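You operate a simulated robot arm through the tools that you are given. There is no shell and no other tool. Be economical: measure what you need, move in short steps, check, and stop when the job is done.

You are at the controls of a simulated two-armed robot. One attempt, no reset.

TASK
Wipe up the spill on the side worktop with the dishcloth and put it back.

Only the result counts: the job must be done as asked and must still hold three seconds after the hand-in. Knocking over, shifting, dropping, spilling or breaking anything else fails it.

THE ROBOT
Two 7-joint arms with two-finger parallel grippers on one trunk, on a base that drives. Base frame: it is fixed to the floor where the robot stands at the start and does not move with it; the origin is under the middle of the robot, x ahead of it, y to its left, z up. Units: m, degrees, N and s.
The left shoulder is at the start at [0.05, 0.161, 1.098], the right one opposite. With the tool pointing down near the work surface each hand reaches from about 0.24 to 0.68 m from the robot's upright axis, wherever it stands, measured 20 degrees to its own side. Payload 3.43 kg a hand.
The TCP of each hand is the grasp point between the finger pads, 0.03 m short of the fingertips. In the tool frame z runs along the fingers and y along their closing line. Largest opening 0.094 m; finger width 0.028, thickness 0.01; the body of the gripper, 0.05 by 0.096 m, starts 0.055 m behind the TCP.
Orientation is that of the tool frame in the base frame, as a unit quaternion [x, y, z, w]. With the fingers straight down and closing along the base's y, the tool's x points along the base's -x, its y along +y and its z along -z.

THE INTERFACE
- The arms move only by the tool drive_tool. It takes "left_moves", "right_moves" or both (then of equal length, played together; a hand with none holds still); each is a list of rows, each a list of 7 numbers: the shift along the base's x, y, z in mm, then the turn, a rotation vector about the base's x, y, z in degrees, then the closure, from 0 (fully open) to 1 (shut). In form: [[tx, ty, tz, wx, wy, wz, hand], ...]. A call has 1 to 8 rows; each row is the pose to reach, as a shift and turn from the pose commanded when the call began. A row lasts 0.2 s, in which the tool goes at most 0.05 m and 8.6 degrees; a call with a longer step from one row to the next is refused whole, and so is a gripper value outside its range. A pose out of reach is approached as far as the arm can. The call stops where the force on the tool passes 40 N (or 10 N more than at its start, if that is more) or the arm is blocked; 0.2 s more then pass. Each finger travels about 0.045 m/s and halts on what it meets, pressing with about 20 N; the grip force reading is that of the motor and also rises with nothing between the fingers. The clock runs only during rows and for 0.2 s after the last one: add rows that repeat a pose to give the fingers time. It gives the time, the measured TCP pose, the force on the tool (base axes), the opening and the grip force at its end, in the units of the frame above (readings bear some noise), with the torque about the TCP (base axes, N m) and any sound that the robot's microphone picked up, and new pictures: "views" is both (left out), scene, wrist or none (wrist: the cameras of the hands that moved).
- Cameras (640 x 400 px; columns grow to the right, rows downward): "scene" is now at [0.1235, 0.0257, 1.2503]; the picture's right is [0.22, -0.98, 0.00], its down [-0.28, -0.06, -0.96] and it looks along [0.93, 0.21, -0.29] (base axes); focal length 250 px, centre (320, 200). "left" rides on the left gripper at [0.076, -0.014, -0.103] in its tool frame; the picture's right is [0.18, 0.98, 0.00], its down [-0.75, 0.14, -0.64] and it looks along [-0.63, 0.12, 0.77] (tool axes); focal length 243 px, centre (320, 200). "right" rides on the right gripper at [0.076, 0.014, -0.103] in its tool frame; the picture's right is [-0.18, 0.98, 0.00], its down [-0.75, -0.14, -0.64] and it looks along [-0.63, -0.12, 0.77] (tool axes); focal length 243 px, centre (320, 200).
- lift_body(by): slides the trunk up (or, below 0, down) by that many m; the arms and the scene camera ride with it, the base frame stays. It gives what a move gives, with no picture.
- base_move(legs): drives the robot by 1 to 6 legs, each [ahead, left, turn to the left] in m, m and degrees, along the robot's own axes; the way and the turn of a leg run together, so that a leg with both is an arc; at most 1.5 m and 180 degrees a leg. The arms and the cameras ride along, it lands a little off, and it stops where it bumps. It gives what a move gives, and a new picture of the scene camera.
- turn_head(pan, tilt): turns the head with the scene camera to pan (to the left, within 80 degrees either way) and tilt (down, from -29 to 69), counted from straight ahead of the robot. It gives what a move gives, and a new picture of the scene camera.
- point_at(camera, pixels): for up to 12 pixels [column, row] of the newest picture of that camera ("zoom" is the newest enlarged one), the place [x, y, z] in the base frame of the surface seen there, good to about 0.003 m, but the place of the scene camera against the robot may be out by one fixed shift of up to 0.012 m in any direction. The clock stands still meanwhile.
- enlarge(camera, box): a new picture of the part [left, top, right, bottom] of that camera's present view, enlarged. The clock stands still meanwhile.
- close_job(): hands the job in; it is judged then, once.

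Work in short steps. Measure before you move; look again where a grasp or a placing could have gone wrong, and mend it. You have 80 turns and 260 pictures in all, those below and enlarged ones among them. Open the grippers and draw the arms clear of the work before you hand the job in, unless the task says otherwise; then end with one line.

The tools are called after ">>>" as a command line: name --argument value ..., lists and objects as JSON in quotes. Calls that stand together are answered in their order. drive_tool: Moves the arms, as the interface text tells. Its arguments: {"type":"object","properties":{"left_moves":{"type":"array","items":{"type":"array","items":{"type":"number"}}},"right_moves":{"type":"array","items":{"type":"array","items":{"type":"number"}}},"views":{"type":"string","enum":["both","scene","wrist","none"]}},"required":[]} The other tools are called the same way: lift_body (by) slides the trunk up or down; base_move (legs) drives the base; turn_head (pan, tilt) turns the head that bears the scene camera; point_at (camera, pixels) gives the place of the surface under pixels of a picture; enlarge (camera, box) takes an enlarged picture of a part of a camera's view; close_job () hands the job in.

At the start:

```text
time_s: 0.0
left_tcp_pos: [0.3468, 0.2194, 1.0915]
left_tcp_rot: [-0.001, 1.0, 0.0, 0.001]
left_contact_force: [-0.4, 0.5, 0.7]
left_wrist_torque: [0.0, -0.02, 0.01]
left_gripper_width: 0.0941
left_grip_force: 0.1
right_tcp_pos: [0.3441, -0.0391, 1.1329]
right_tcp_rot: [0.0, 1.0, -0.001, 0.0]
right_contact_force: [-0.2, -0.4, 0.3]
right_wrist_torque: [0.03, -0.01, -0.03]
right_gripper_width: 0.0939
right_grip_force: 0.0
trunk travel left (down, up): [-0.125, 0.142]
robot x, y, heading: [0.0019, -0.001, 0.2]
head pan, tilt: [12.7, 17.0]
```

scene: 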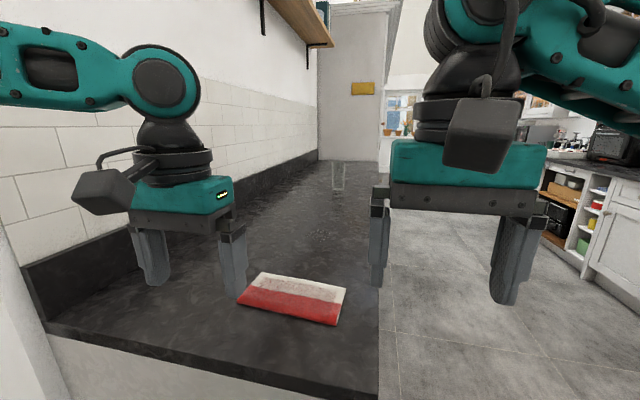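
right: 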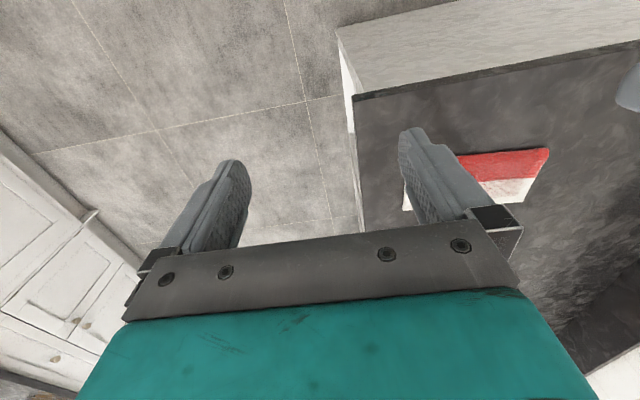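
left: 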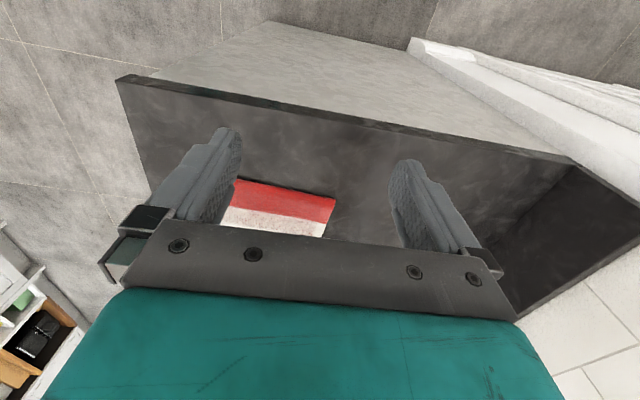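

The cloth lies at about (293,298) in the scene picture and something glassy stands at (338,175). I enlarge to look for the spill and measure the cloth's corners.

>>> enlarge --camera "scene" --box '[220, 140, 400, 260]'

>>> point_at --camera "scene" --pixels '[[260, 273], [346, 288], [334, 324], [238, 302], [293, 298], [378, 390], [60, 325], [338, 188], [378, 300], [318, 161], [300, 280], [200, 330]]'

>>> turn_head --pan -40 --tilt 20

```text
3.33 times, centred on (310, 200) of scene
```

zoom: 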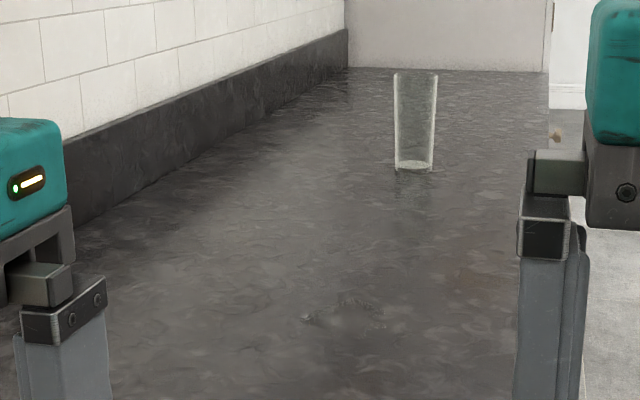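

```text
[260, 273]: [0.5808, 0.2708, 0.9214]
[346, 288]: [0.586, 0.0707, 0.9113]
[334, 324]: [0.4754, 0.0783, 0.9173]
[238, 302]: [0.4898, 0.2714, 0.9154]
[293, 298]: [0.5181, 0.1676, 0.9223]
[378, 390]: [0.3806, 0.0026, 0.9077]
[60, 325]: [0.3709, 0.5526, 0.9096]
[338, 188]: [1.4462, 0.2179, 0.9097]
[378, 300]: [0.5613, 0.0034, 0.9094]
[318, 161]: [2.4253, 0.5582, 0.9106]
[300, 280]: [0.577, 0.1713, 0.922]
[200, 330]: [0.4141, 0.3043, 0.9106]
```

```text
time_s: 1.2
left_tcp_pos: [0.3458, 0.219, 1.0918]
left_tcp_rot: [-0.001, 1.0, 0.0, 0.0]
left_contact_force: [0.2, 0.3, 0.3]
left_wrist_torque: [-0.02, 0.01, -0.03]
left_gripper_width: 0.0939
left_grip_force: 0.0
right_tcp_pos: [0.3445, -0.0401, 1.1328]
right_tcp_rot: [0.0, 1.0, 0.0, 0.001]
right_contact_force: [-0.7, -0.2, -0.9]
right_wrist_torque: [-0.01, -0.01, 0.02]
right_gripper_width: 0.0939
right_grip_force: 0.1
trunk travel left (down, up): [-0.125, 0.142]
robot x, y, heading: [-0.0034, -0.0001, -0.1]
head pan, tilt: [-40.0, 20.0]
```

scene: 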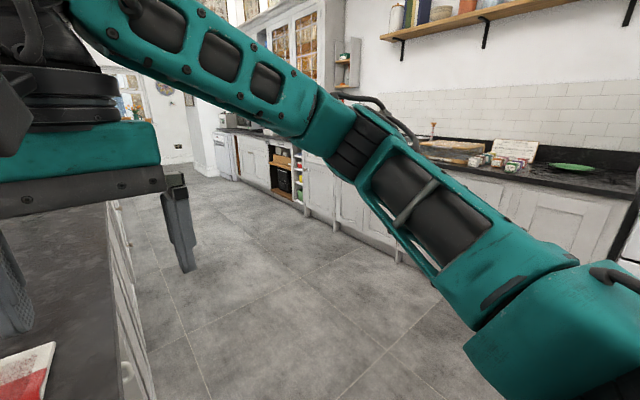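

A faint patch shows near the zoom's (340,312), about scene (316,234): perhaps a clear spill. I turn the head back onto it with the right hand's arm out of the way in view.

>>> turn_head --pan 12 --tilt 30

>>> enlarge --camera "scene" --box '[240, 110, 400, 210]'

```text
time_s: 2.4
left_tcp_pos: [0.3468, 0.218, 1.0913]
left_tcp_rot: [-0.001, 1.0, 0.0, 0.002]
left_contact_force: [0.0, 0.1, 0.0]
left_wrist_torque: [0.0, 0.04, -0.01]
left_gripper_width: 0.0937
left_grip_force: 0.0
right_tcp_pos: [0.3445, -0.0398, 1.1331]
right_tcp_rot: [0.0, 1.0, 0.0, 0.001]
right_contact_force: [0.3, -0.5, 0.1]
right_wrist_torque: [-0.03, 0.01, 0.0]
right_gripper_width: 0.0938
right_grip_force: 0.1
trunk travel left (down, up): [-0.125, 0.142]
robot x, y, heading: [0.0013, 0.0023, 0.0]
head pan, tilt: [12.0, 30.0]
```

scene: 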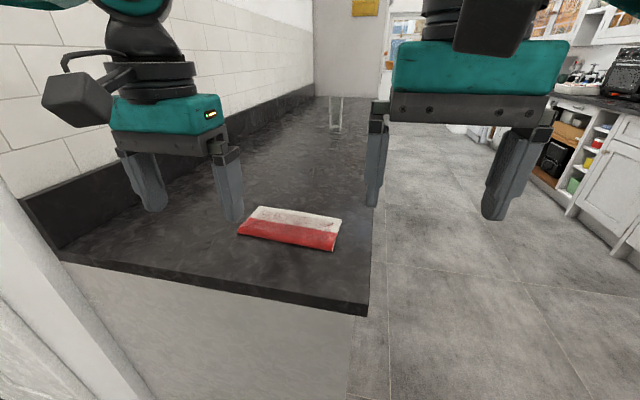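

```text
4.00 times, centred on (320, 160) of scene
```

zoom: 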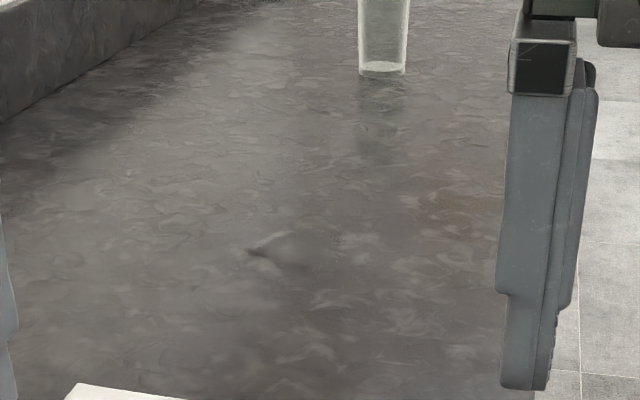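

A faint brownish tint shows at zoom (465,200); a small light mark at (265,243). I measure both places and the glass.

>>> point_at --camera "zoom" --pixels '[[465, 200], [420, 200], [495, 180], [460, 240], [265, 243], [382, 70], [500, 100], [260, 255]]'

>>> enlarge --camera "scene" --box '[320, 130, 384, 200]'

>>> enlarge --camera "left" --box '[100, 60, 600, 300]'

```text
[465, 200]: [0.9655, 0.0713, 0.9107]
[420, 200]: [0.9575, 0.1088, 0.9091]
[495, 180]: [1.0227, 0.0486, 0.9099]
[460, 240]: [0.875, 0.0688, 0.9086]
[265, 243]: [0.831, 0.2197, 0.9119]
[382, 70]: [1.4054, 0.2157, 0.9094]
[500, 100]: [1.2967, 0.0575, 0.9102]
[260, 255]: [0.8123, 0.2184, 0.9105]
```

```text
5.71 times, centred on (352, 165) of scene
```

zoom: 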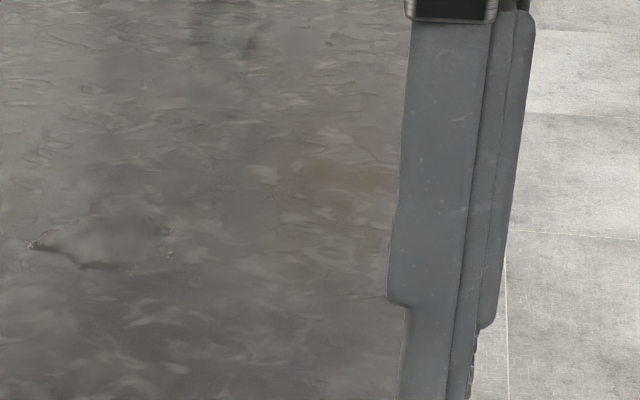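

```text
1.28 times, centred on (350, 180) of left
```

zoom: 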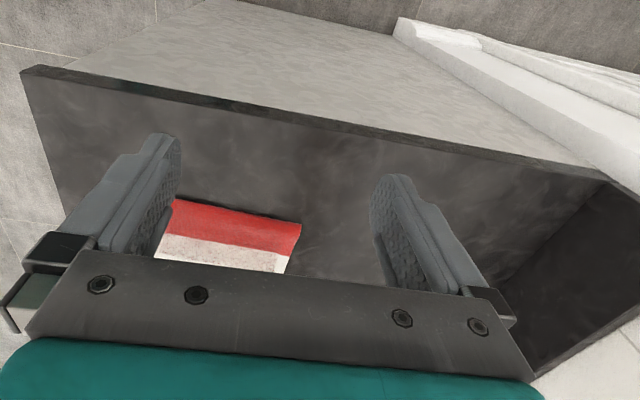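

The spill is not plain from here. I look around with the head before driving.

>>> turn_head --pan -75 --tilt 15

>>> turn_head --pan 75 --tilt 20

>>> base_move --legs '[[0, -0.5, 0]]'

>>> turn_head --pan 25 --tilt 20

```text
time_s: 4.0
left_tcp_pos: [0.3475, 0.2177, 1.0923]
left_tcp_rot: [-0.001, 1.0, 0.0, 0.001]
left_contact_force: [-1.3, -0.3, 0.3]
left_wrist_torque: [0.0, 0.02, -0.02]
left_gripper_width: 0.0939
left_grip_force: 0.1
right_tcp_pos: [0.3438, -0.039, 1.1331]
right_tcp_rot: [0.0, 1.0, 0.0, 0.0]
right_contact_force: [-0.3, 0.7, -0.7]
right_wrist_torque: [-0.01, 0.01, -0.01]
right_gripper_width: 0.0941
right_grip_force: 0.0
trunk travel left (down, up): [-0.125, 0.142]
robot x, y, heading: [-0.0002, 0.0005, 0.0]
head pan, tilt: [-75.0, 15.0]
```

scene: 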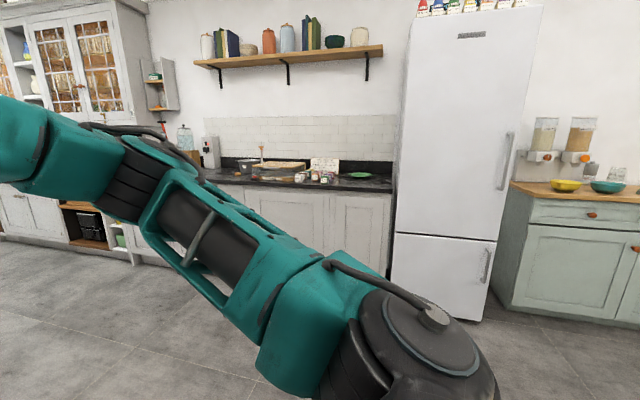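

```text
time_s: 6.4
left_tcp_pos: [0.3472, 0.2182, 1.092]
left_tcp_rot: [-0.002, 1.0, 0.0, 0.001]
left_contact_force: [-0.3, 0.0, -0.4]
left_wrist_torque: [-0.02, 0.01, 0.0]
left_gripper_width: 0.0942
left_grip_force: 0.1
right_tcp_pos: [0.3446, -0.0393, 1.132]
right_tcp_rot: [0.0, 1.0, 0.0, -0.001]
right_contact_force: [-0.8, -0.6, 0.2]
right_wrist_torque: [0.02, 0.01, 0.0]
right_gripper_width: 0.0939
right_grip_force: 0.0
trunk travel left (down, up): [-0.125, 0.142]
robot x, y, heading: [-0.0023, 0.0029, 0.0]
head pan, tilt: [75.0, 20.0]
```

scene: 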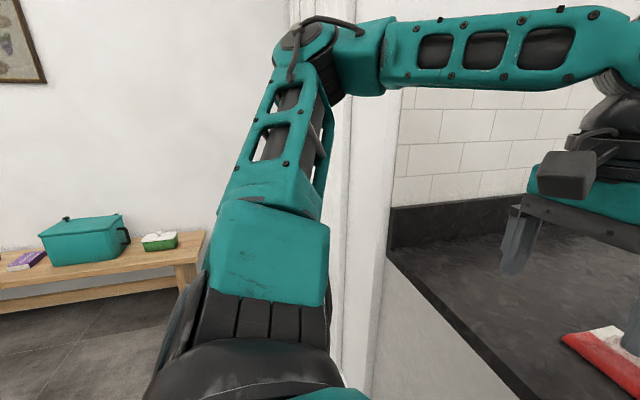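

```text
time_s: 11.2
left_tcp_pos: [0.3467, -0.2742, 1.0922]
left_tcp_rot: [0.0, 1.0, 0.0, 0.001]
left_contact_force: [-0.3, -0.5, 0.1]
left_wrist_torque: [-0.03, -0.01, 0.03]
left_gripper_width: 0.0937
left_grip_force: 0.1
right_tcp_pos: [0.3455, -0.5311, 1.1322]
right_tcp_rot: [0.0, 1.0, 0.0, -0.001]
right_contact_force: [0.2, 0.1, -0.1]
right_wrist_torque: [-0.01, -0.03, 0.0]
right_gripper_width: 0.094
right_grip_force: 0.1
trunk travel left (down, up): [-0.125, 0.142]
robot x, y, heading: [-0.0025, -0.4952, 0.1]
head pan, tilt: [75.0, 20.0]
```

scene: 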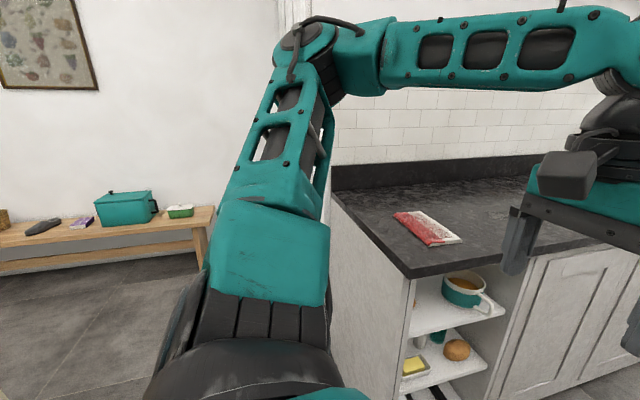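

```text
time_s: 12.4
left_tcp_pos: [0.3472, -0.2744, 1.0918]
left_tcp_rot: [-0.002, 1.0, 0.0, 0.001]
left_contact_force: [-0.2, 0.7, 0.2]
left_wrist_torque: [0.01, -0.02, 0.01]
left_gripper_width: 0.0941
left_grip_force: 0.1
right_tcp_pos: [0.3442, -0.5329, 1.1318]
right_tcp_rot: [0.001, 1.0, 0.001, 0.0]
right_contact_force: [0.2, 0.0, 0.2]
right_wrist_torque: [0.01, -0.03, 0.05]
right_gripper_width: 0.0939
right_grip_force: 0.0
trunk travel left (down, up): [-0.125, 0.142]
robot x, y, heading: [-0.0003, -0.4927, -0.1]
head pan, tilt: [25.0, 20.0]
```

scene: 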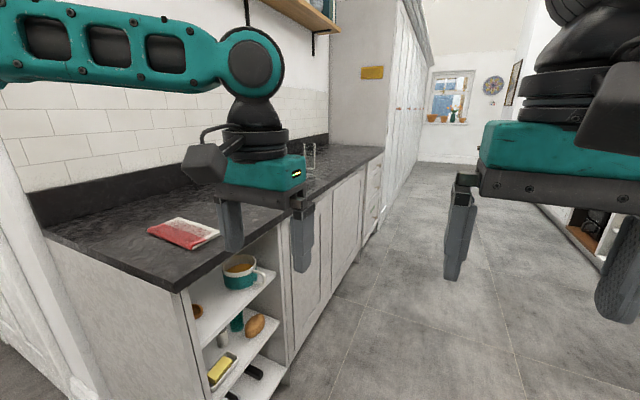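

I drive ahead along the front of the worktop and turn to face it, to look at its surface from close by.

>>> base_move --legs '[[0.85, -0.05, 0], [0, 0, 90]]'

>>> turn_head --pan 0 --tilt 30

```text
time_s: 20.8
left_tcp_pos: [0.646, -0.197, 1.0922]
left_tcp_rot: [0.708, -0.706, -0.001, -0.001]
left_contact_force: [0.0, -0.4, -0.8]
left_wrist_torque: [-0.01, 0.0, -0.01]
left_gripper_width: 0.094
left_grip_force: 0.1
right_tcp_pos: [0.9045, -0.1978, 1.1321]
right_tcp_rot: [0.708, -0.706, 0.0, 0.0]
right_contact_force: [0.3, 0.0, 0.9]
right_wrist_torque: [0.0, 0.03, 0.01]
right_gripper_width: 0.094
right_grip_force: 0.1
trunk travel left (down, up): [-0.125, 0.142]
robot x, y, heading: [0.87, -0.5486, 90.1]
head pan, tilt: [25.0, 20.0]
```

scene: 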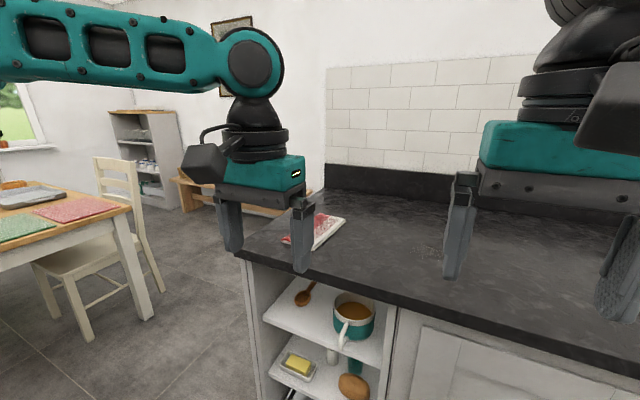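

```text
time_s: 21.7
left_tcp_pos: [0.6462, -0.1967, 1.092]
left_tcp_rot: [0.709, -0.706, -0.001, -0.001]
left_contact_force: [0.0, 0.2, -0.1]
left_wrist_torque: [-0.02, 0.03, -0.01]
left_gripper_width: 0.0939
left_grip_force: 0.0
right_tcp_pos: [0.9051, -0.2005, 1.1324]
right_tcp_rot: [0.708, -0.706, 0.0, 0.0]
right_contact_force: [0.5, -0.3, -0.5]
right_wrist_torque: [0.03, -0.02, 0.0]
right_gripper_width: 0.0938
right_grip_force: 0.0
trunk travel left (down, up): [-0.125, 0.142]
robot x, y, heading: [0.8698, -0.545, 90.1]
head pan, tilt: [0.0, 30.0]
```

scene: 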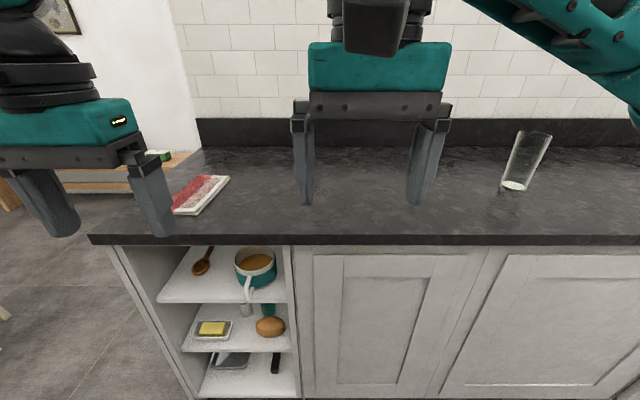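

In the picture before the turn of the head a speckled patch showed near (428,252). I enlarge the worktop now.

>>> enlarge --camera "scene" --box '[200, 130, 440, 250]'

>>> enlarge --camera "right" --box '[0, 0, 640, 400]'

>>> enlarge --camera "left" --box '[0, 0, 640, 400]'

```text
2.67 times, centred on (320, 190) of scene
```

zoom: 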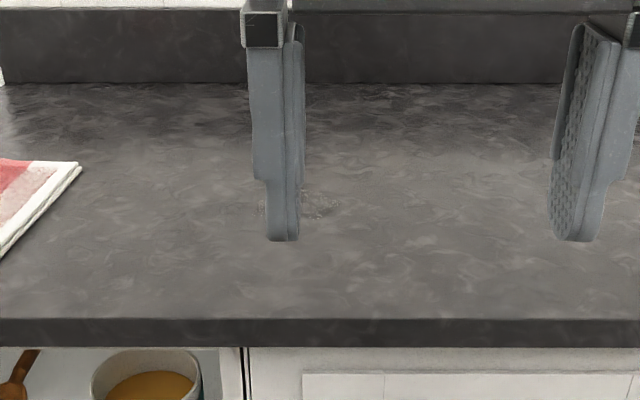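

```text
1.00 times, centred on (320, 200) of right (not enlarged: the box is as wide or as high as the picture)
```

zoom: 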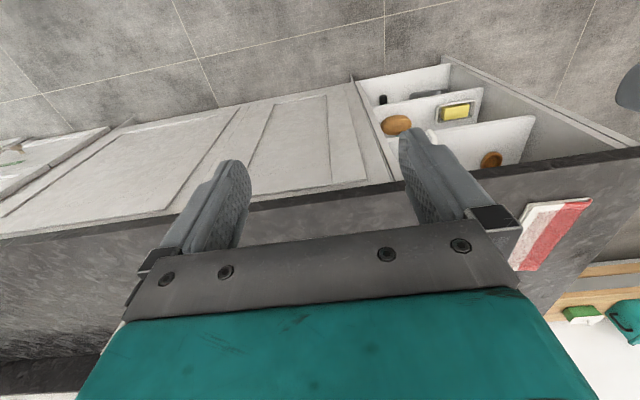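

```text
1.00 times, centred on (320, 200) of left (not enlarged: the box is as wide or as high as the picture)
```

zoom: 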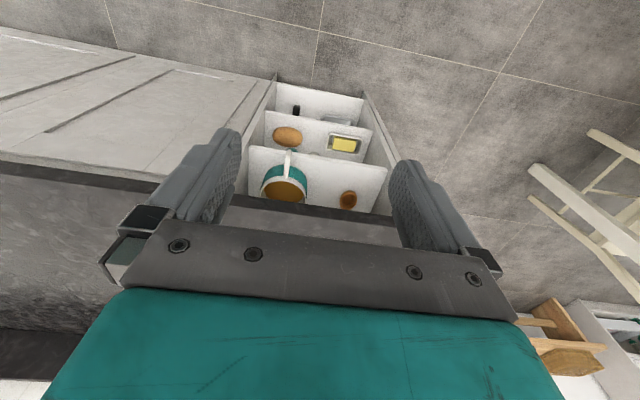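

A clear, ring-edged patch shows behind the right finger at zoom (300,205). I shift the right hand 0.2 m to +x to clear the view.

>>> drive_tool --right_moves '[[50, 0, 0, 0, 0, 0, 0], [100, 0, 0, 0, 0, 0, 0], [150, 0, 0, 0, 0, 0, 0], [200, 0, 0, 0, 0, 0, 0]]' --views "none"

>>> turn_head --pan 0 --tilt 40

>>> enlarge --camera "scene" --box '[240, 90, 400, 190]'

```text
time_s: 22.7
left_tcp_pos: [0.6467, -0.1984, 1.0931]
left_tcp_rot: [0.708, -0.706, -0.001, -0.001]
left_contact_force: [0.5, -0.5, 0.2]
left_wrist_torque: [-0.02, 0.03, -0.01]
left_gripper_width: 0.094
left_grip_force: 0.1
right_tcp_pos: [1.1052, -0.2012, 1.131]
right_tcp_rot: [0.708, -0.706, 0.0, 0.0]
right_contact_force: [-0.8, 0.6, -0.2]
right_wrist_torque: [-0.04, 0.0, 0.0]
right_gripper_width: 0.0938
right_grip_force: 0.0
trunk travel left (down, up): [-0.125, 0.142]
robot x, y, heading: [0.868, -0.5467, 90.2]
head pan, tilt: [0.0, 30.0]
```

```text
time_s: 23.4
left_tcp_pos: [0.6466, -0.1975, 1.0927]
left_tcp_rot: [0.708, -0.706, -0.001, 0.0]
left_contact_force: [0.5, 0.5, 0.6]
left_wrist_torque: [0.01, 0.0, -0.02]
left_gripper_width: 0.094
left_grip_force: 0.0
right_tcp_pos: [1.1047, -0.1996, 1.1323]
right_tcp_rot: [0.708, -0.706, 0.001, 0.001]
right_contact_force: [0.3, -0.4, -0.1]
right_wrist_torque: [0.01, -0.02, 0.0]
right_gripper_width: 0.0941
right_grip_force: 0.2
trunk travel left (down, up): [-0.125, 0.142]
robot x, y, heading: [0.8646, -0.5457, 90.2]
head pan, tilt: [0.0, 40.0]
```

scene: 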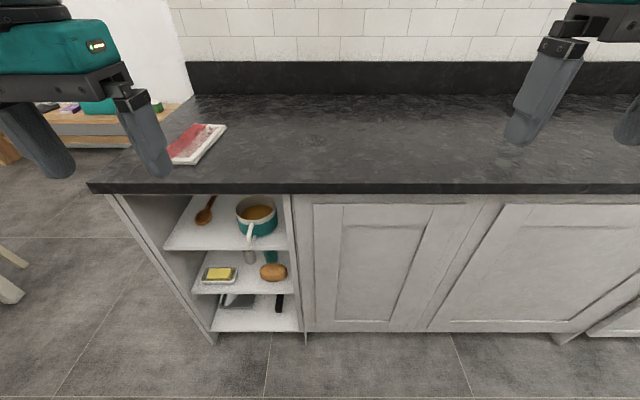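

```text
4.00 times, centred on (320, 140) of scene
```

zoom: 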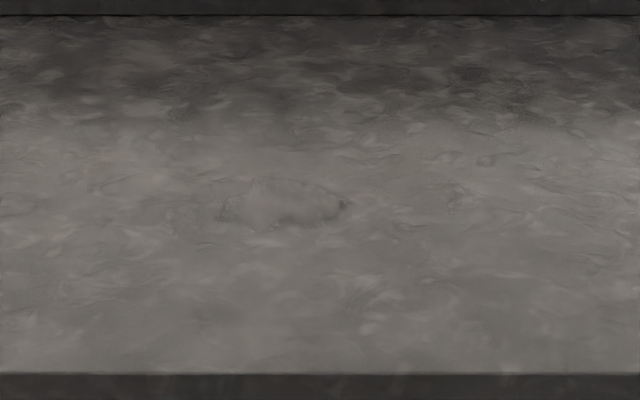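

The spill is now visible at zoom (215-350, 175-230). I measure its rim, and the cloth from this side.

>>> point_at --camera "zoom" --pixels '[[220, 208], [345, 204], [275, 178], [285, 226], [175, 215], [280, 205], [320, 370], [320, 20]]'

>>> point_at --camera "scene" --pixels '[[190, 125], [225, 126], [195, 163], [168, 158], [205, 140]]'

>>> enlarge --camera "scene" --box '[150, 110, 250, 172]'

```text
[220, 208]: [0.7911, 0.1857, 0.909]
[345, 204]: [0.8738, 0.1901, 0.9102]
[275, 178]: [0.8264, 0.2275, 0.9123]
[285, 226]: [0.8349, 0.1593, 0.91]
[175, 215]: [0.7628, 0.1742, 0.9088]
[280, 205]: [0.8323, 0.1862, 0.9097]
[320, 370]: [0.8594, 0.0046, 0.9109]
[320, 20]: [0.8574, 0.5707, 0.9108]
```

```text
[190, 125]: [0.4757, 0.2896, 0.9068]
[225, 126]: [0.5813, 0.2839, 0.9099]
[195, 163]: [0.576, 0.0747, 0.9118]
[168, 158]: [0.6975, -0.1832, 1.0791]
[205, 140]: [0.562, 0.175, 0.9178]
```

```text
6.40 times, centred on (200, 141) of scene
```

zoom: 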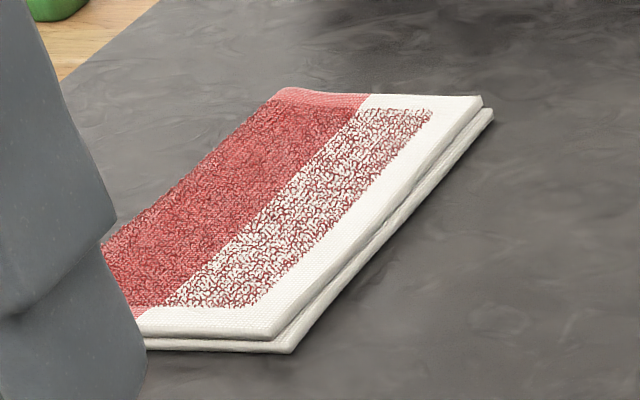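

The spill spans about x 0.76–0.875, y 0.155–0.23; the cloth x 0.48–0.585, y 0.073–0.28, so pressing the cloth and sliding it along +x would cover it. I move the base so the left hand reaches both, and set the right hand out to the side.

>>> base_move --legs '[[0.17, 0.14, 0]]'

>>> drive_tool --right_moves '[[50, 0, 0, 0, 0, 0, 0], [100, 0, 0, 0, 0, 0, 0], [150, -20, 0, 0, 0, 0, 0], [180, -50, 0, 0, 0, 0, 0]]' --views "scene"

```text
time_s: 25.3
left_tcp_pos: [0.5024, -0.0296, 1.0911]
left_tcp_rot: [0.71, -0.704, 0.0, 0.0]
left_contact_force: [-0.6, -0.7, -0.6]
left_wrist_torque: [0.0, -0.04, 0.02]
left_gripper_width: 0.094
left_grip_force: 0.1
right_tcp_pos: [0.9601, -0.0317, 1.1327]
right_tcp_rot: [0.709, -0.705, 0.0, 0.0]
right_contact_force: [0.0, 0.1, 0.8]
right_wrist_torque: [0.01, -0.01, 0.04]
right_gripper_width: 0.0939
right_grip_force: 0.1
trunk travel left (down, up): [-0.125, 0.142]
robot x, y, heading: [0.7237, -0.374, 90.5]
head pan, tilt: [0.0, 40.0]
```

scene: 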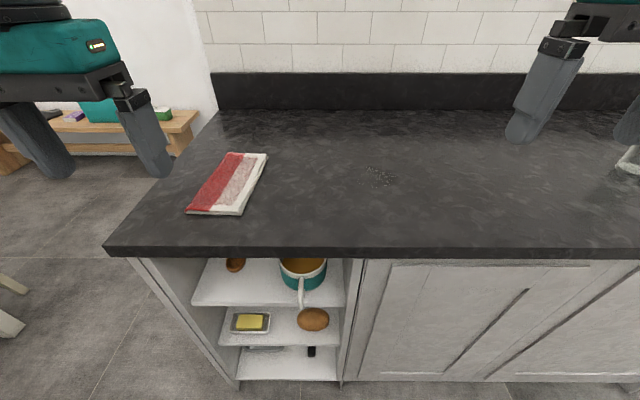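

```text
refused: row 3 steps farther than a row can; nothing moved
```

The move was refused for a step over 50 mm; I redo it shorter, and enlarge the spill around (380,175) and the cloth for exact places.

>>> drive_tool --right_moves '[[45, 0, 0, 0, 0, 0, 0], [90, -10, 0, 0, 0, 0, 0], [130, -30, 0, 0, 0, 0, 0], [160, -50, 0, 0, 0, 0, 0]]' --views "none"

>>> turn_head --pan 5 --tilt 45

>>> enlarge --camera "scene" --box '[350, 110, 478, 190]'

```text
time_s: 26.3
left_tcp_pos: [0.5017, -0.0298, 1.0924]
left_tcp_rot: [0.709, -0.705, -0.001, -0.001]
left_contact_force: [-0.3, 0.5, 0.1]
left_wrist_torque: [-0.03, 0.03, 0.02]
left_gripper_width: 0.094
left_grip_force: 0.0
right_tcp_pos: [1.1089, -0.0654, 1.1262]
right_tcp_rot: [0.71, -0.705, 0.0, 0.001]
right_contact_force: [-0.2, 0.6, -0.9]
right_wrist_torque: [-0.03, -0.01, 0.02]
right_gripper_width: 0.0939
right_grip_force: 0.0
right hand out of reach, approached as far as the arm can: row 4
trunk travel left (down, up): [-0.125, 0.142]
robot x, y, heading: [0.7256, -0.374, 90.4]
head pan, tilt: [0.0, 40.0]
```

```text
time_s: 27.0
left_tcp_pos: [0.5022, -0.0313, 1.0922]
left_tcp_rot: [0.71, -0.705, -0.001, 0.0]
left_contact_force: [-0.1, -0.9, -0.3]
left_wrist_torque: [-0.01, 0.02, 0.0]
left_gripper_width: 0.0941
left_grip_force: 0.0
right_tcp_pos: [1.1089, -0.0651, 1.1267]
right_tcp_rot: [0.709, -0.705, 0.0, 0.0]
right_contact_force: [-0.1, -0.8, -0.1]
right_wrist_torque: [0.01, -0.01, -0.02]
right_gripper_width: 0.0939
right_grip_force: 0.1
trunk travel left (down, up): [-0.125, 0.142]
robot x, y, heading: [0.7246, -0.3777, 90.2]
head pan, tilt: [5.0, 45.0]
```

scene: 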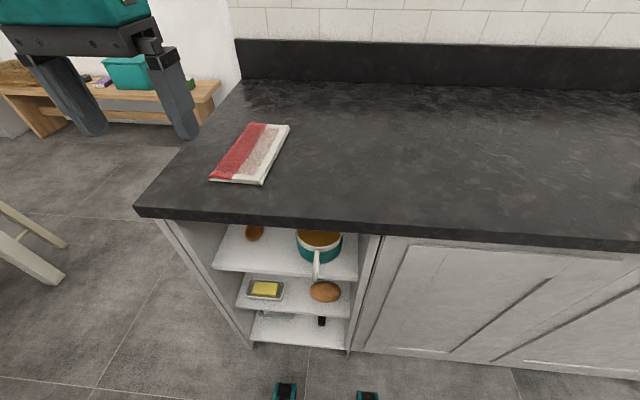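

```text
5.00 times, centred on (414, 150) of scene
```

zoom: 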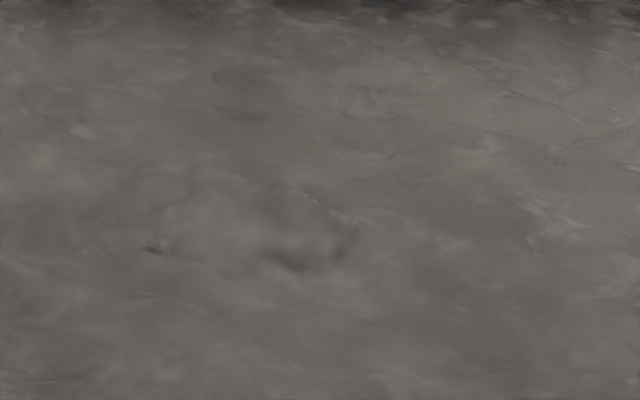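

Spill outline in the zoom: (150,245) to (360,230), top (260,185), bottom (295,272). I measure it and the cloth corners from this view.

>>> point_at --camera "zoom" --pixels '[[150, 246], [360, 232], [255, 180], [295, 272], [255, 230]]'

>>> enlarge --camera "scene" --box '[200, 115, 296, 190]'

>>> point_at --camera "scene" --pixels '[[248, 124], [289, 126], [265, 184], [211, 179], [250, 152], [270, 125], [238, 181], [228, 150], [277, 155]]'

```text
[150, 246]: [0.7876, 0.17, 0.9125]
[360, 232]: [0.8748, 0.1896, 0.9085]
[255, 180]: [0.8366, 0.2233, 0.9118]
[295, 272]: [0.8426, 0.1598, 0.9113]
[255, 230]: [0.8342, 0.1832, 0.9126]
```

```text
5.33 times, centred on (248, 152) of scene
```

zoom: 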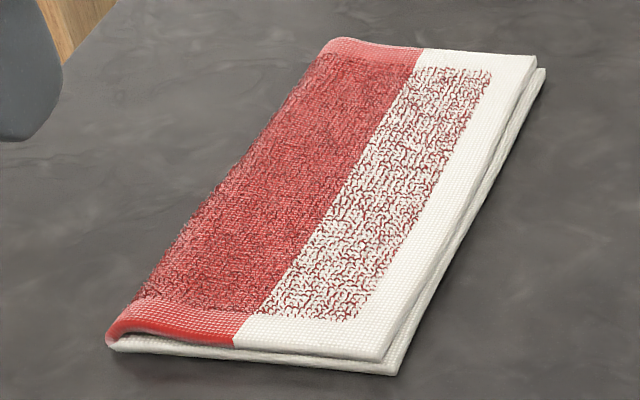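

```text
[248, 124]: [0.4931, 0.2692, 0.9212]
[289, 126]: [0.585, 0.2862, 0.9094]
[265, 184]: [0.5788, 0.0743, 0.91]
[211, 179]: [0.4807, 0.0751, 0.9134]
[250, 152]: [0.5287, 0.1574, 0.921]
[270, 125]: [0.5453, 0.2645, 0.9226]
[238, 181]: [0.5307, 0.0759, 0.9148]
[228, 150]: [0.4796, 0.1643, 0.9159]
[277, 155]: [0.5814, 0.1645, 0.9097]
```

The cloth is centred at about (0.533, 0.172), top z 0.922. I carry the left hand over it with the fingers partly closed (about 0.05 m), down to TCP z 0.985.

>>> drive_tool --left_moves '[[8, 48, 0, 0, 0, 0, 0.2], [16, 96, 0, 0, 0, 0, 0.45], [24, 144, 0, 0, 0, 0, 0.45], [31, 192, 0, 0, 0, 0, 0.45], [31, 202, -40, 0, 0, 0, 0.45], [31, 202, -80, 0, 0, 0, 0.45], [31, 202, -107, 0, 0, 0, 0.45], [31, 202, -107, 0, 0, 0, 0.45]]'

```text
time_s: 28.8
left_tcp_pos: [0.5194, 0.1534, 0.9861]
left_tcp_rot: [0.709, -0.705, 0.0, -0.001]
left_contact_force: [0.0, 0.9, -0.7]
left_wrist_torque: [0.01, 0.03, 0.0]
left_gripper_width: 0.0518
left_grip_force: 0.2
left hand out of reach, approached as far as the arm can: row 4, 5, 6, 7, 8
right_tcp_pos: [1.1086, -0.0652, 1.126]
right_tcp_rot: [0.709, -0.705, 0.0, 0.0]
right_contact_force: [0.2, -0.1, -0.1]
right_wrist_torque: [0.02, 0.01, -0.03]
right_gripper_width: 0.0941
right_grip_force: 0.1
trunk travel left (down, up): [-0.125, 0.142]
robot x, y, heading: [0.723, -0.3791, 90.2]
head pan, tilt: [5.0, 45.0]
```

scene: 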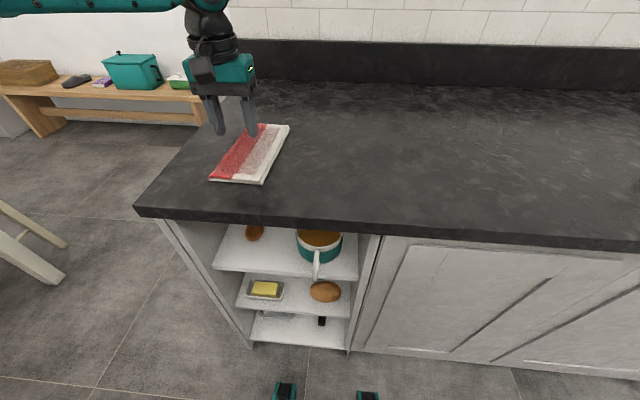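
left: 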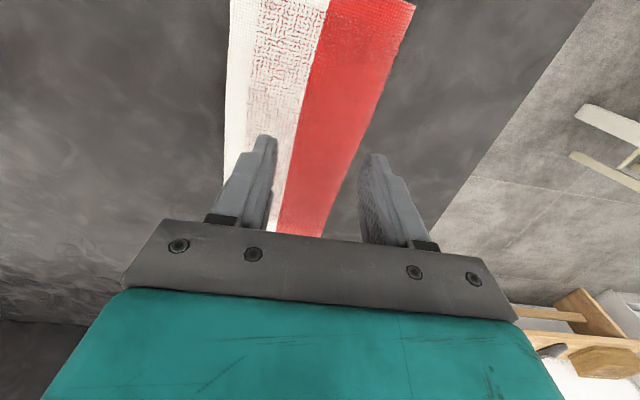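

The arm falls short by some 2 cm (0.153 instead of 0.172 in y). I measure the clearance between base and cabinet, using the teal parts at (285,392) and (367,397) and the cabinet's foot.

>>> point_at --camera "scene" --pixels '[[285, 385], [285, 395], [367, 394], [300, 345], [350, 352], [450, 355], [260, 343], [320, 320]]'

>>> enlarge --camera "scene" --box '[240, 300, 400, 400]'

```text
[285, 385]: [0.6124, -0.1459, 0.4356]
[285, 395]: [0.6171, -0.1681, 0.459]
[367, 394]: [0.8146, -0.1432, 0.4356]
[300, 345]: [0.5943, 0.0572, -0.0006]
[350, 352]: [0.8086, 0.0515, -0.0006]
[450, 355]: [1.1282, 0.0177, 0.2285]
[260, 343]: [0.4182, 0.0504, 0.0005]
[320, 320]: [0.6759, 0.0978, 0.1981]
```

```text
4.00 times, centred on (320, 350) of scene
```

zoom: 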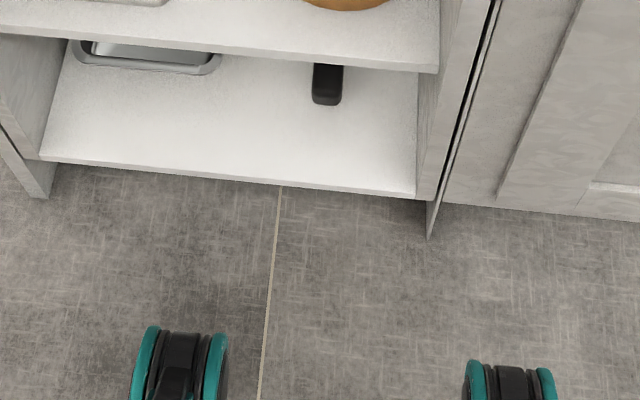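

The base front is at y ≈ -0.145 and the worktop edge at 0.004, so there is room. I drive 0.08 m ahead.

>>> base_move --legs '[[0.08, 0, 0]]'

```text
time_s: 30.1
left_tcp_pos: [0.5193, 0.225, 0.9851]
left_tcp_rot: [0.71, -0.705, 0.001, 0.0]
left_contact_force: [0.7, -0.4, 0.2]
left_wrist_torque: [-0.04, 0.0, 0.04]
left_gripper_width: 0.0518
left_grip_force: 0.1
right_tcp_pos: [1.1076, 0.0064, 1.1263]
right_tcp_rot: [0.709, -0.706, -0.001, 0.001]
right_contact_force: [0.5, -0.2, 0.8]
right_wrist_torque: [-0.01, -0.02, 0.0]
right_gripper_width: 0.094
right_grip_force: 0.1
trunk travel left (down, up): [-0.125, 0.142]
robot x, y, heading: [0.7213, -0.3066, 90.2]
head pan, tilt: [5.0, 45.0]
stopped in leg 1: the robot was blocked; the commanded pose is now the measured one
```

scene: 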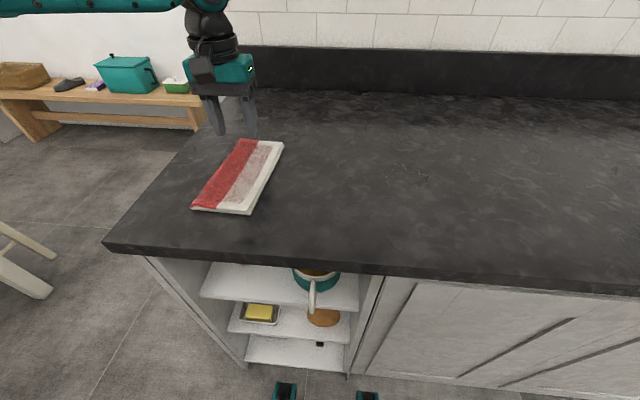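

The base stopped on the cabinet after 0.07 m; nothing appears shifted. I back off 1 cm so it doesn't lean on it.

>>> base_move --legs '[[-0.012, 0, 0]]'

>>> enlarge --camera "scene" --box '[180, 120, 308, 220]'

>>> point_at --camera "zoom" --pixels '[[320, 105], [510, 115], [330, 460], [300, 250], [60, 360], [310, 380]]'

```text
time_s: 30.8
left_tcp_pos: [0.5189, 0.2132, 0.9869]
left_tcp_rot: [0.709, -0.705, -0.001, -0.001]
left_contact_force: [0.5, -0.5, -0.6]
left_wrist_torque: [0.01, -0.03, 0.01]
left_gripper_width: 0.0517
left_grip_force: 0.1
right_tcp_pos: [1.1079, -0.0061, 1.1267]
right_tcp_rot: [0.708, -0.707, 0.0, 0.0]
right_contact_force: [-1.1, -0.1, 0.1]
right_wrist_torque: [-0.03, -0.02, 0.0]
right_gripper_width: 0.0939
right_grip_force: 0.0
trunk travel left (down, up): [-0.125, 0.142]
robot x, y, heading: [0.722, -0.3145, 90.0]
head pan, tilt: [5.0, 45.0]
```

scene: 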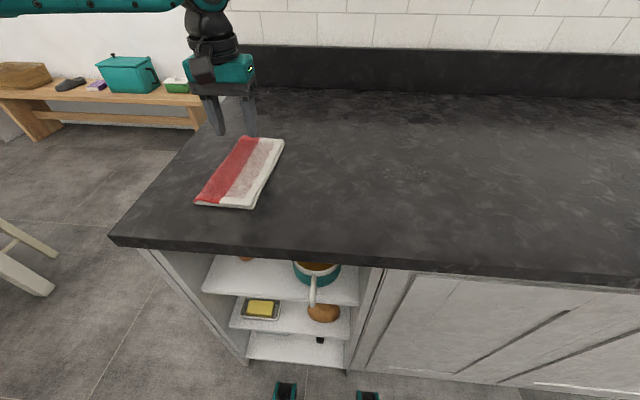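

```text
4.00 times, centred on (244, 170) of scene
```

zoom: 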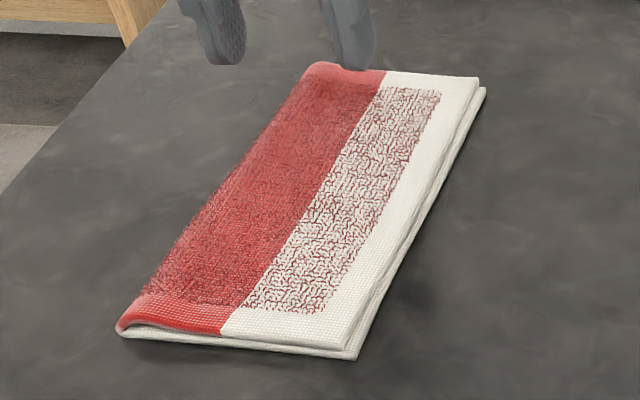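

```text
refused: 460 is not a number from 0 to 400
```

I measure the cloth's corners in this zoom as the reference for putting it back.

>>> point_at --camera "zoom" --pixels '[[316, 68], [474, 80], [345, 346], [125, 325], [300, 210], [353, 358], [484, 90]]'

>>> drive_tool --left_moves '[[14, -41, 0, 0, 0, 0, 0.45], [14, -41, -20, 0, 0, 0, 0.45], [14, -41, -20, 0, 0, 0, 0.45]]'

```text
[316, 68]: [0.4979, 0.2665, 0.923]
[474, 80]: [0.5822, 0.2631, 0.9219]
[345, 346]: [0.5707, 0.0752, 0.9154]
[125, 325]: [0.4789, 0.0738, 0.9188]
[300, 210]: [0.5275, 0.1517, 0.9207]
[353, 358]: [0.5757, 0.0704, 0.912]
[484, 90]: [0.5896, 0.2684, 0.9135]
```

```text
time_s: 31.6
left_tcp_pos: [0.5335, 0.1734, 0.9659]
left_tcp_rot: [0.709, -0.705, -0.001, 0.0]
left_contact_force: [-0.4, 0.8, -0.7]
left_wrist_torque: [0.03, 0.01, -0.01]
left_gripper_width: 0.0518
left_grip_force: 0.1
right_tcp_pos: [1.1089, -0.0052, 1.1258]
right_tcp_rot: [0.708, -0.706, -0.001, 0.001]
right_contact_force: [-0.3, -0.2, -0.5]
right_wrist_torque: [0.0, 0.01, -0.01]
right_gripper_width: 0.0943
right_grip_force: 0.0
trunk travel left (down, up): [-0.125, 0.142]
robot x, y, heading: [0.7236, -0.3194, 90.2]
head pan, tilt: [5.0, 45.0]
```

scene: 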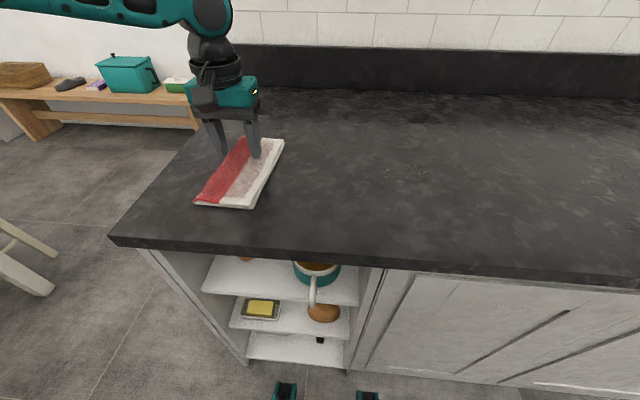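
left: 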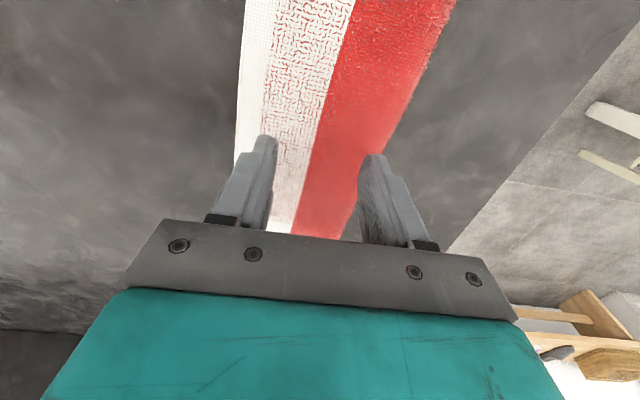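

The fingers stand over the cloth's middle. I lower in small steps until they touch.

>>> drive_tool --left_moves '[[0, 0, -5, 0, 0, 0, 0.45], [0, 0, -9, 0, 0, 0, 0.45], [0, 0, -12, 0, 0, 0, 0.45], [0, 0, -15, 0, 0, 0, 0.45], [0, 0, -18, 0, 0, 0, 0.45], [0, 0, -18, 0, 0, 0, 0.45]]' --views "wrist"

>>> enlarge --camera "scene" --box '[180, 120, 308, 220]'

```text
time_s: 33.0
left_tcp_pos: [0.5337, 0.173, 0.9481]
left_tcp_rot: [0.709, -0.705, -0.001, -0.001]
left_contact_force: [-0.8, -0.9, 2.3]
left_wrist_torque: [0.01, 0.04, -0.02]
left_gripper_width: 0.0517
left_grip_force: 0.0
right_tcp_pos: [1.1085, -0.0053, 1.1254]
right_tcp_rot: [0.708, -0.706, -0.001, 0.0]
right_contact_force: [-0.7, 0.3, -0.7]
right_wrist_torque: [-0.02, 0.01, 0.01]
right_gripper_width: 0.0941
right_grip_force: 0.1
trunk travel left (down, up): [-0.125, 0.142]
robot x, y, heading: [0.7243, -0.315, 90.4]
head pan, tilt: [5.0, 45.0]
```

left: 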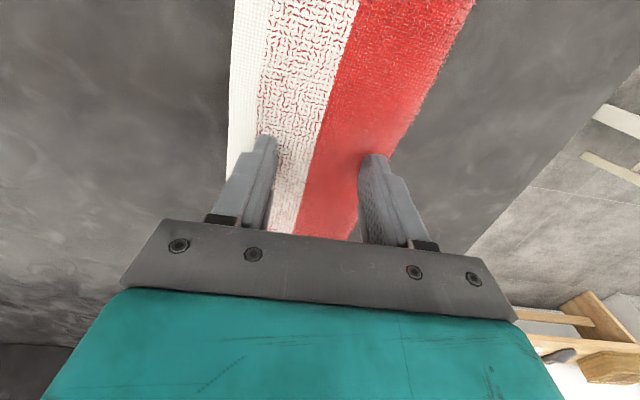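

```text
4.00 times, centred on (244, 170) of scene
```

zoom: 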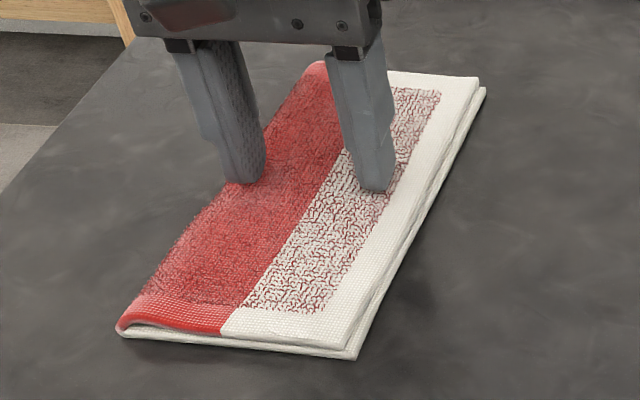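

Contact at TCP z 0.948 with about 2–3 N, the cloth undisturbed. I press 3 mm more and try a 30 mm slide to +x.

>>> drive_tool --left_moves '[[0, 0, -2, 0, 0, 0, 0.45], [0, 0, -4, 0, 0, 0, 0.45], [10, 0, -4, 0, 0, 0, 0.45], [20, 0, -4, 0, 0, 0, 0.45], [30, 0, -4, 0, 0, 0, 0.45]]' --views "wrist"

>>> enlarge --camera "scene" --box '[180, 120, 308, 220]'

```text
time_s: 34.2
left_tcp_pos: [0.5589, 0.1701, 0.9462]
left_tcp_rot: [0.71, -0.704, 0.0, -0.002]
left_contact_force: [-3.0, 2.7, 13.6]
left_wrist_torque: [0.04, 0.08, 0.0]
left_gripper_width: 0.0511
left_grip_force: 0.0
left hand out of reach, approached as far as the arm can: row 5
right_tcp_pos: [1.1085, -0.0054, 1.1276]
right_tcp_rot: [0.709, -0.705, -0.001, 0.0]
right_contact_force: [0.1, 0.2, -0.2]
right_wrist_torque: [0.0, 0.0, 0.01]
right_gripper_width: 0.0941
right_grip_force: 0.0
trunk travel left (down, up): [-0.125, 0.142]
robot x, y, heading: [0.7212, -0.3181, 90.2]
head pan, tilt: [5.0, 45.0]
```

left: 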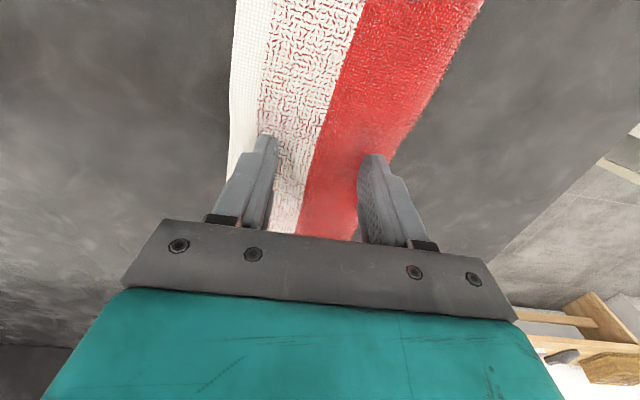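

```text
4.00 times, centred on (244, 170) of scene
```

zoom: 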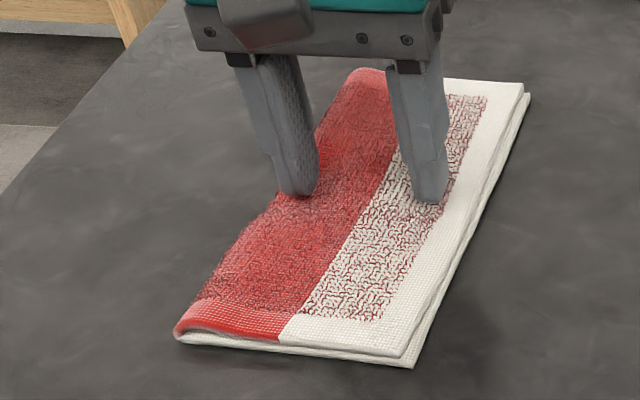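

The cloth slid along with the fingers neatly under ~14 N. Reach was flagged at the last row, so I try a further short slide at slightly less depth.

>>> drive_tool --left_moves '[[10, 0, 0, 0, 0, 0, 0.45], [20, 0, 0, 0, 0, 0, 0.45], [30, 0, 0, 0, 0, 0, 0.45], [40, 0, 0, 0, 0, 0, 0.45]]' --views "scene"

```text
time_s: 35.2
left_tcp_pos: [0.5765, 0.1508, 0.9492]
left_tcp_rot: [0.71, -0.705, 0.0, 0.0]
left_contact_force: [0.0, 1.1, 0.8]
left_wrist_torque: [0.03, 0.01, -0.01]
left_gripper_width: 0.0517
left_grip_force: 0.1
left hand out of reach, approached as far as the arm can: row 1, 2, 3, 4
right_tcp_pos: [1.1086, -0.0045, 1.1262]
right_tcp_rot: [0.708, -0.706, -0.001, 0.0]
right_contact_force: [0.3, 0.4, 0.9]
right_wrist_torque: [-0.02, 0.01, -0.01]
right_gripper_width: 0.0939
right_grip_force: 0.0
trunk travel left (down, up): [-0.125, 0.142]
robot x, y, heading: [0.7252, -0.3135, 90.2]
head pan, tilt: [5.0, 45.0]
```

scene: 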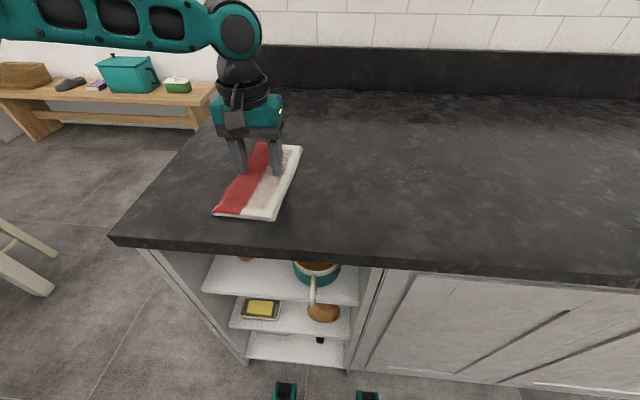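

The arm's reach ends here and it slipped off lightly, so I'll drag with the base instead. I bring the right hand in, and press the left down about 5 mm again.

>>> drive_tool --left_moves '[[0, 0, -2, 0, 0, 0, 0.45], [0, 0, -4, 0, 0, 0, 0.45], [0, 0, -5, 0, 0, 0, 0.45], [0, 0, -5, 0, 0, 0, 0.45]]' --right_moves '[[-40, -10, 0, 0, 0, 0, 0], [-80, -20, 0, 0, 0, 0, 0], [-110, -40, 0, 0, 0, 0, 0], [-140, -60, 0, 0, 0, 0, 0]]' --views "none"

>>> enlarge --camera "scene" --box '[180, 120, 340, 220]'

```text
time_s: 36.2
left_tcp_pos: [0.576, 0.1506, 0.9472]
left_tcp_rot: [0.709, -0.705, 0.0, -0.003]
left_contact_force: [-0.2, 0.5, 6.7]
left_wrist_torque: [0.03, 0.0, -0.03]
left_gripper_width: 0.0517
left_grip_force: 0.1
right_tcp_pos: [0.9706, -0.0659, 1.1277]
right_tcp_rot: [0.708, -0.706, 0.0, 0.002]
right_contact_force: [1.7, 0.0, -0.4]
right_wrist_torque: [-0.01, -0.01, 0.02]
right_gripper_width: 0.094
right_grip_force: 0.0
trunk travel left (down, up): [-0.125, 0.142]
robot x, y, heading: [0.7173, -0.3169, 90.2]
head pan, tilt: [5.0, 45.0]
```

```text
4.00 times, centred on (260, 170) of scene
```

zoom: 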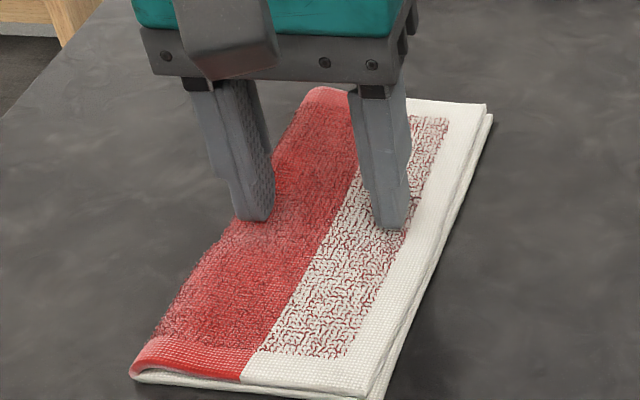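

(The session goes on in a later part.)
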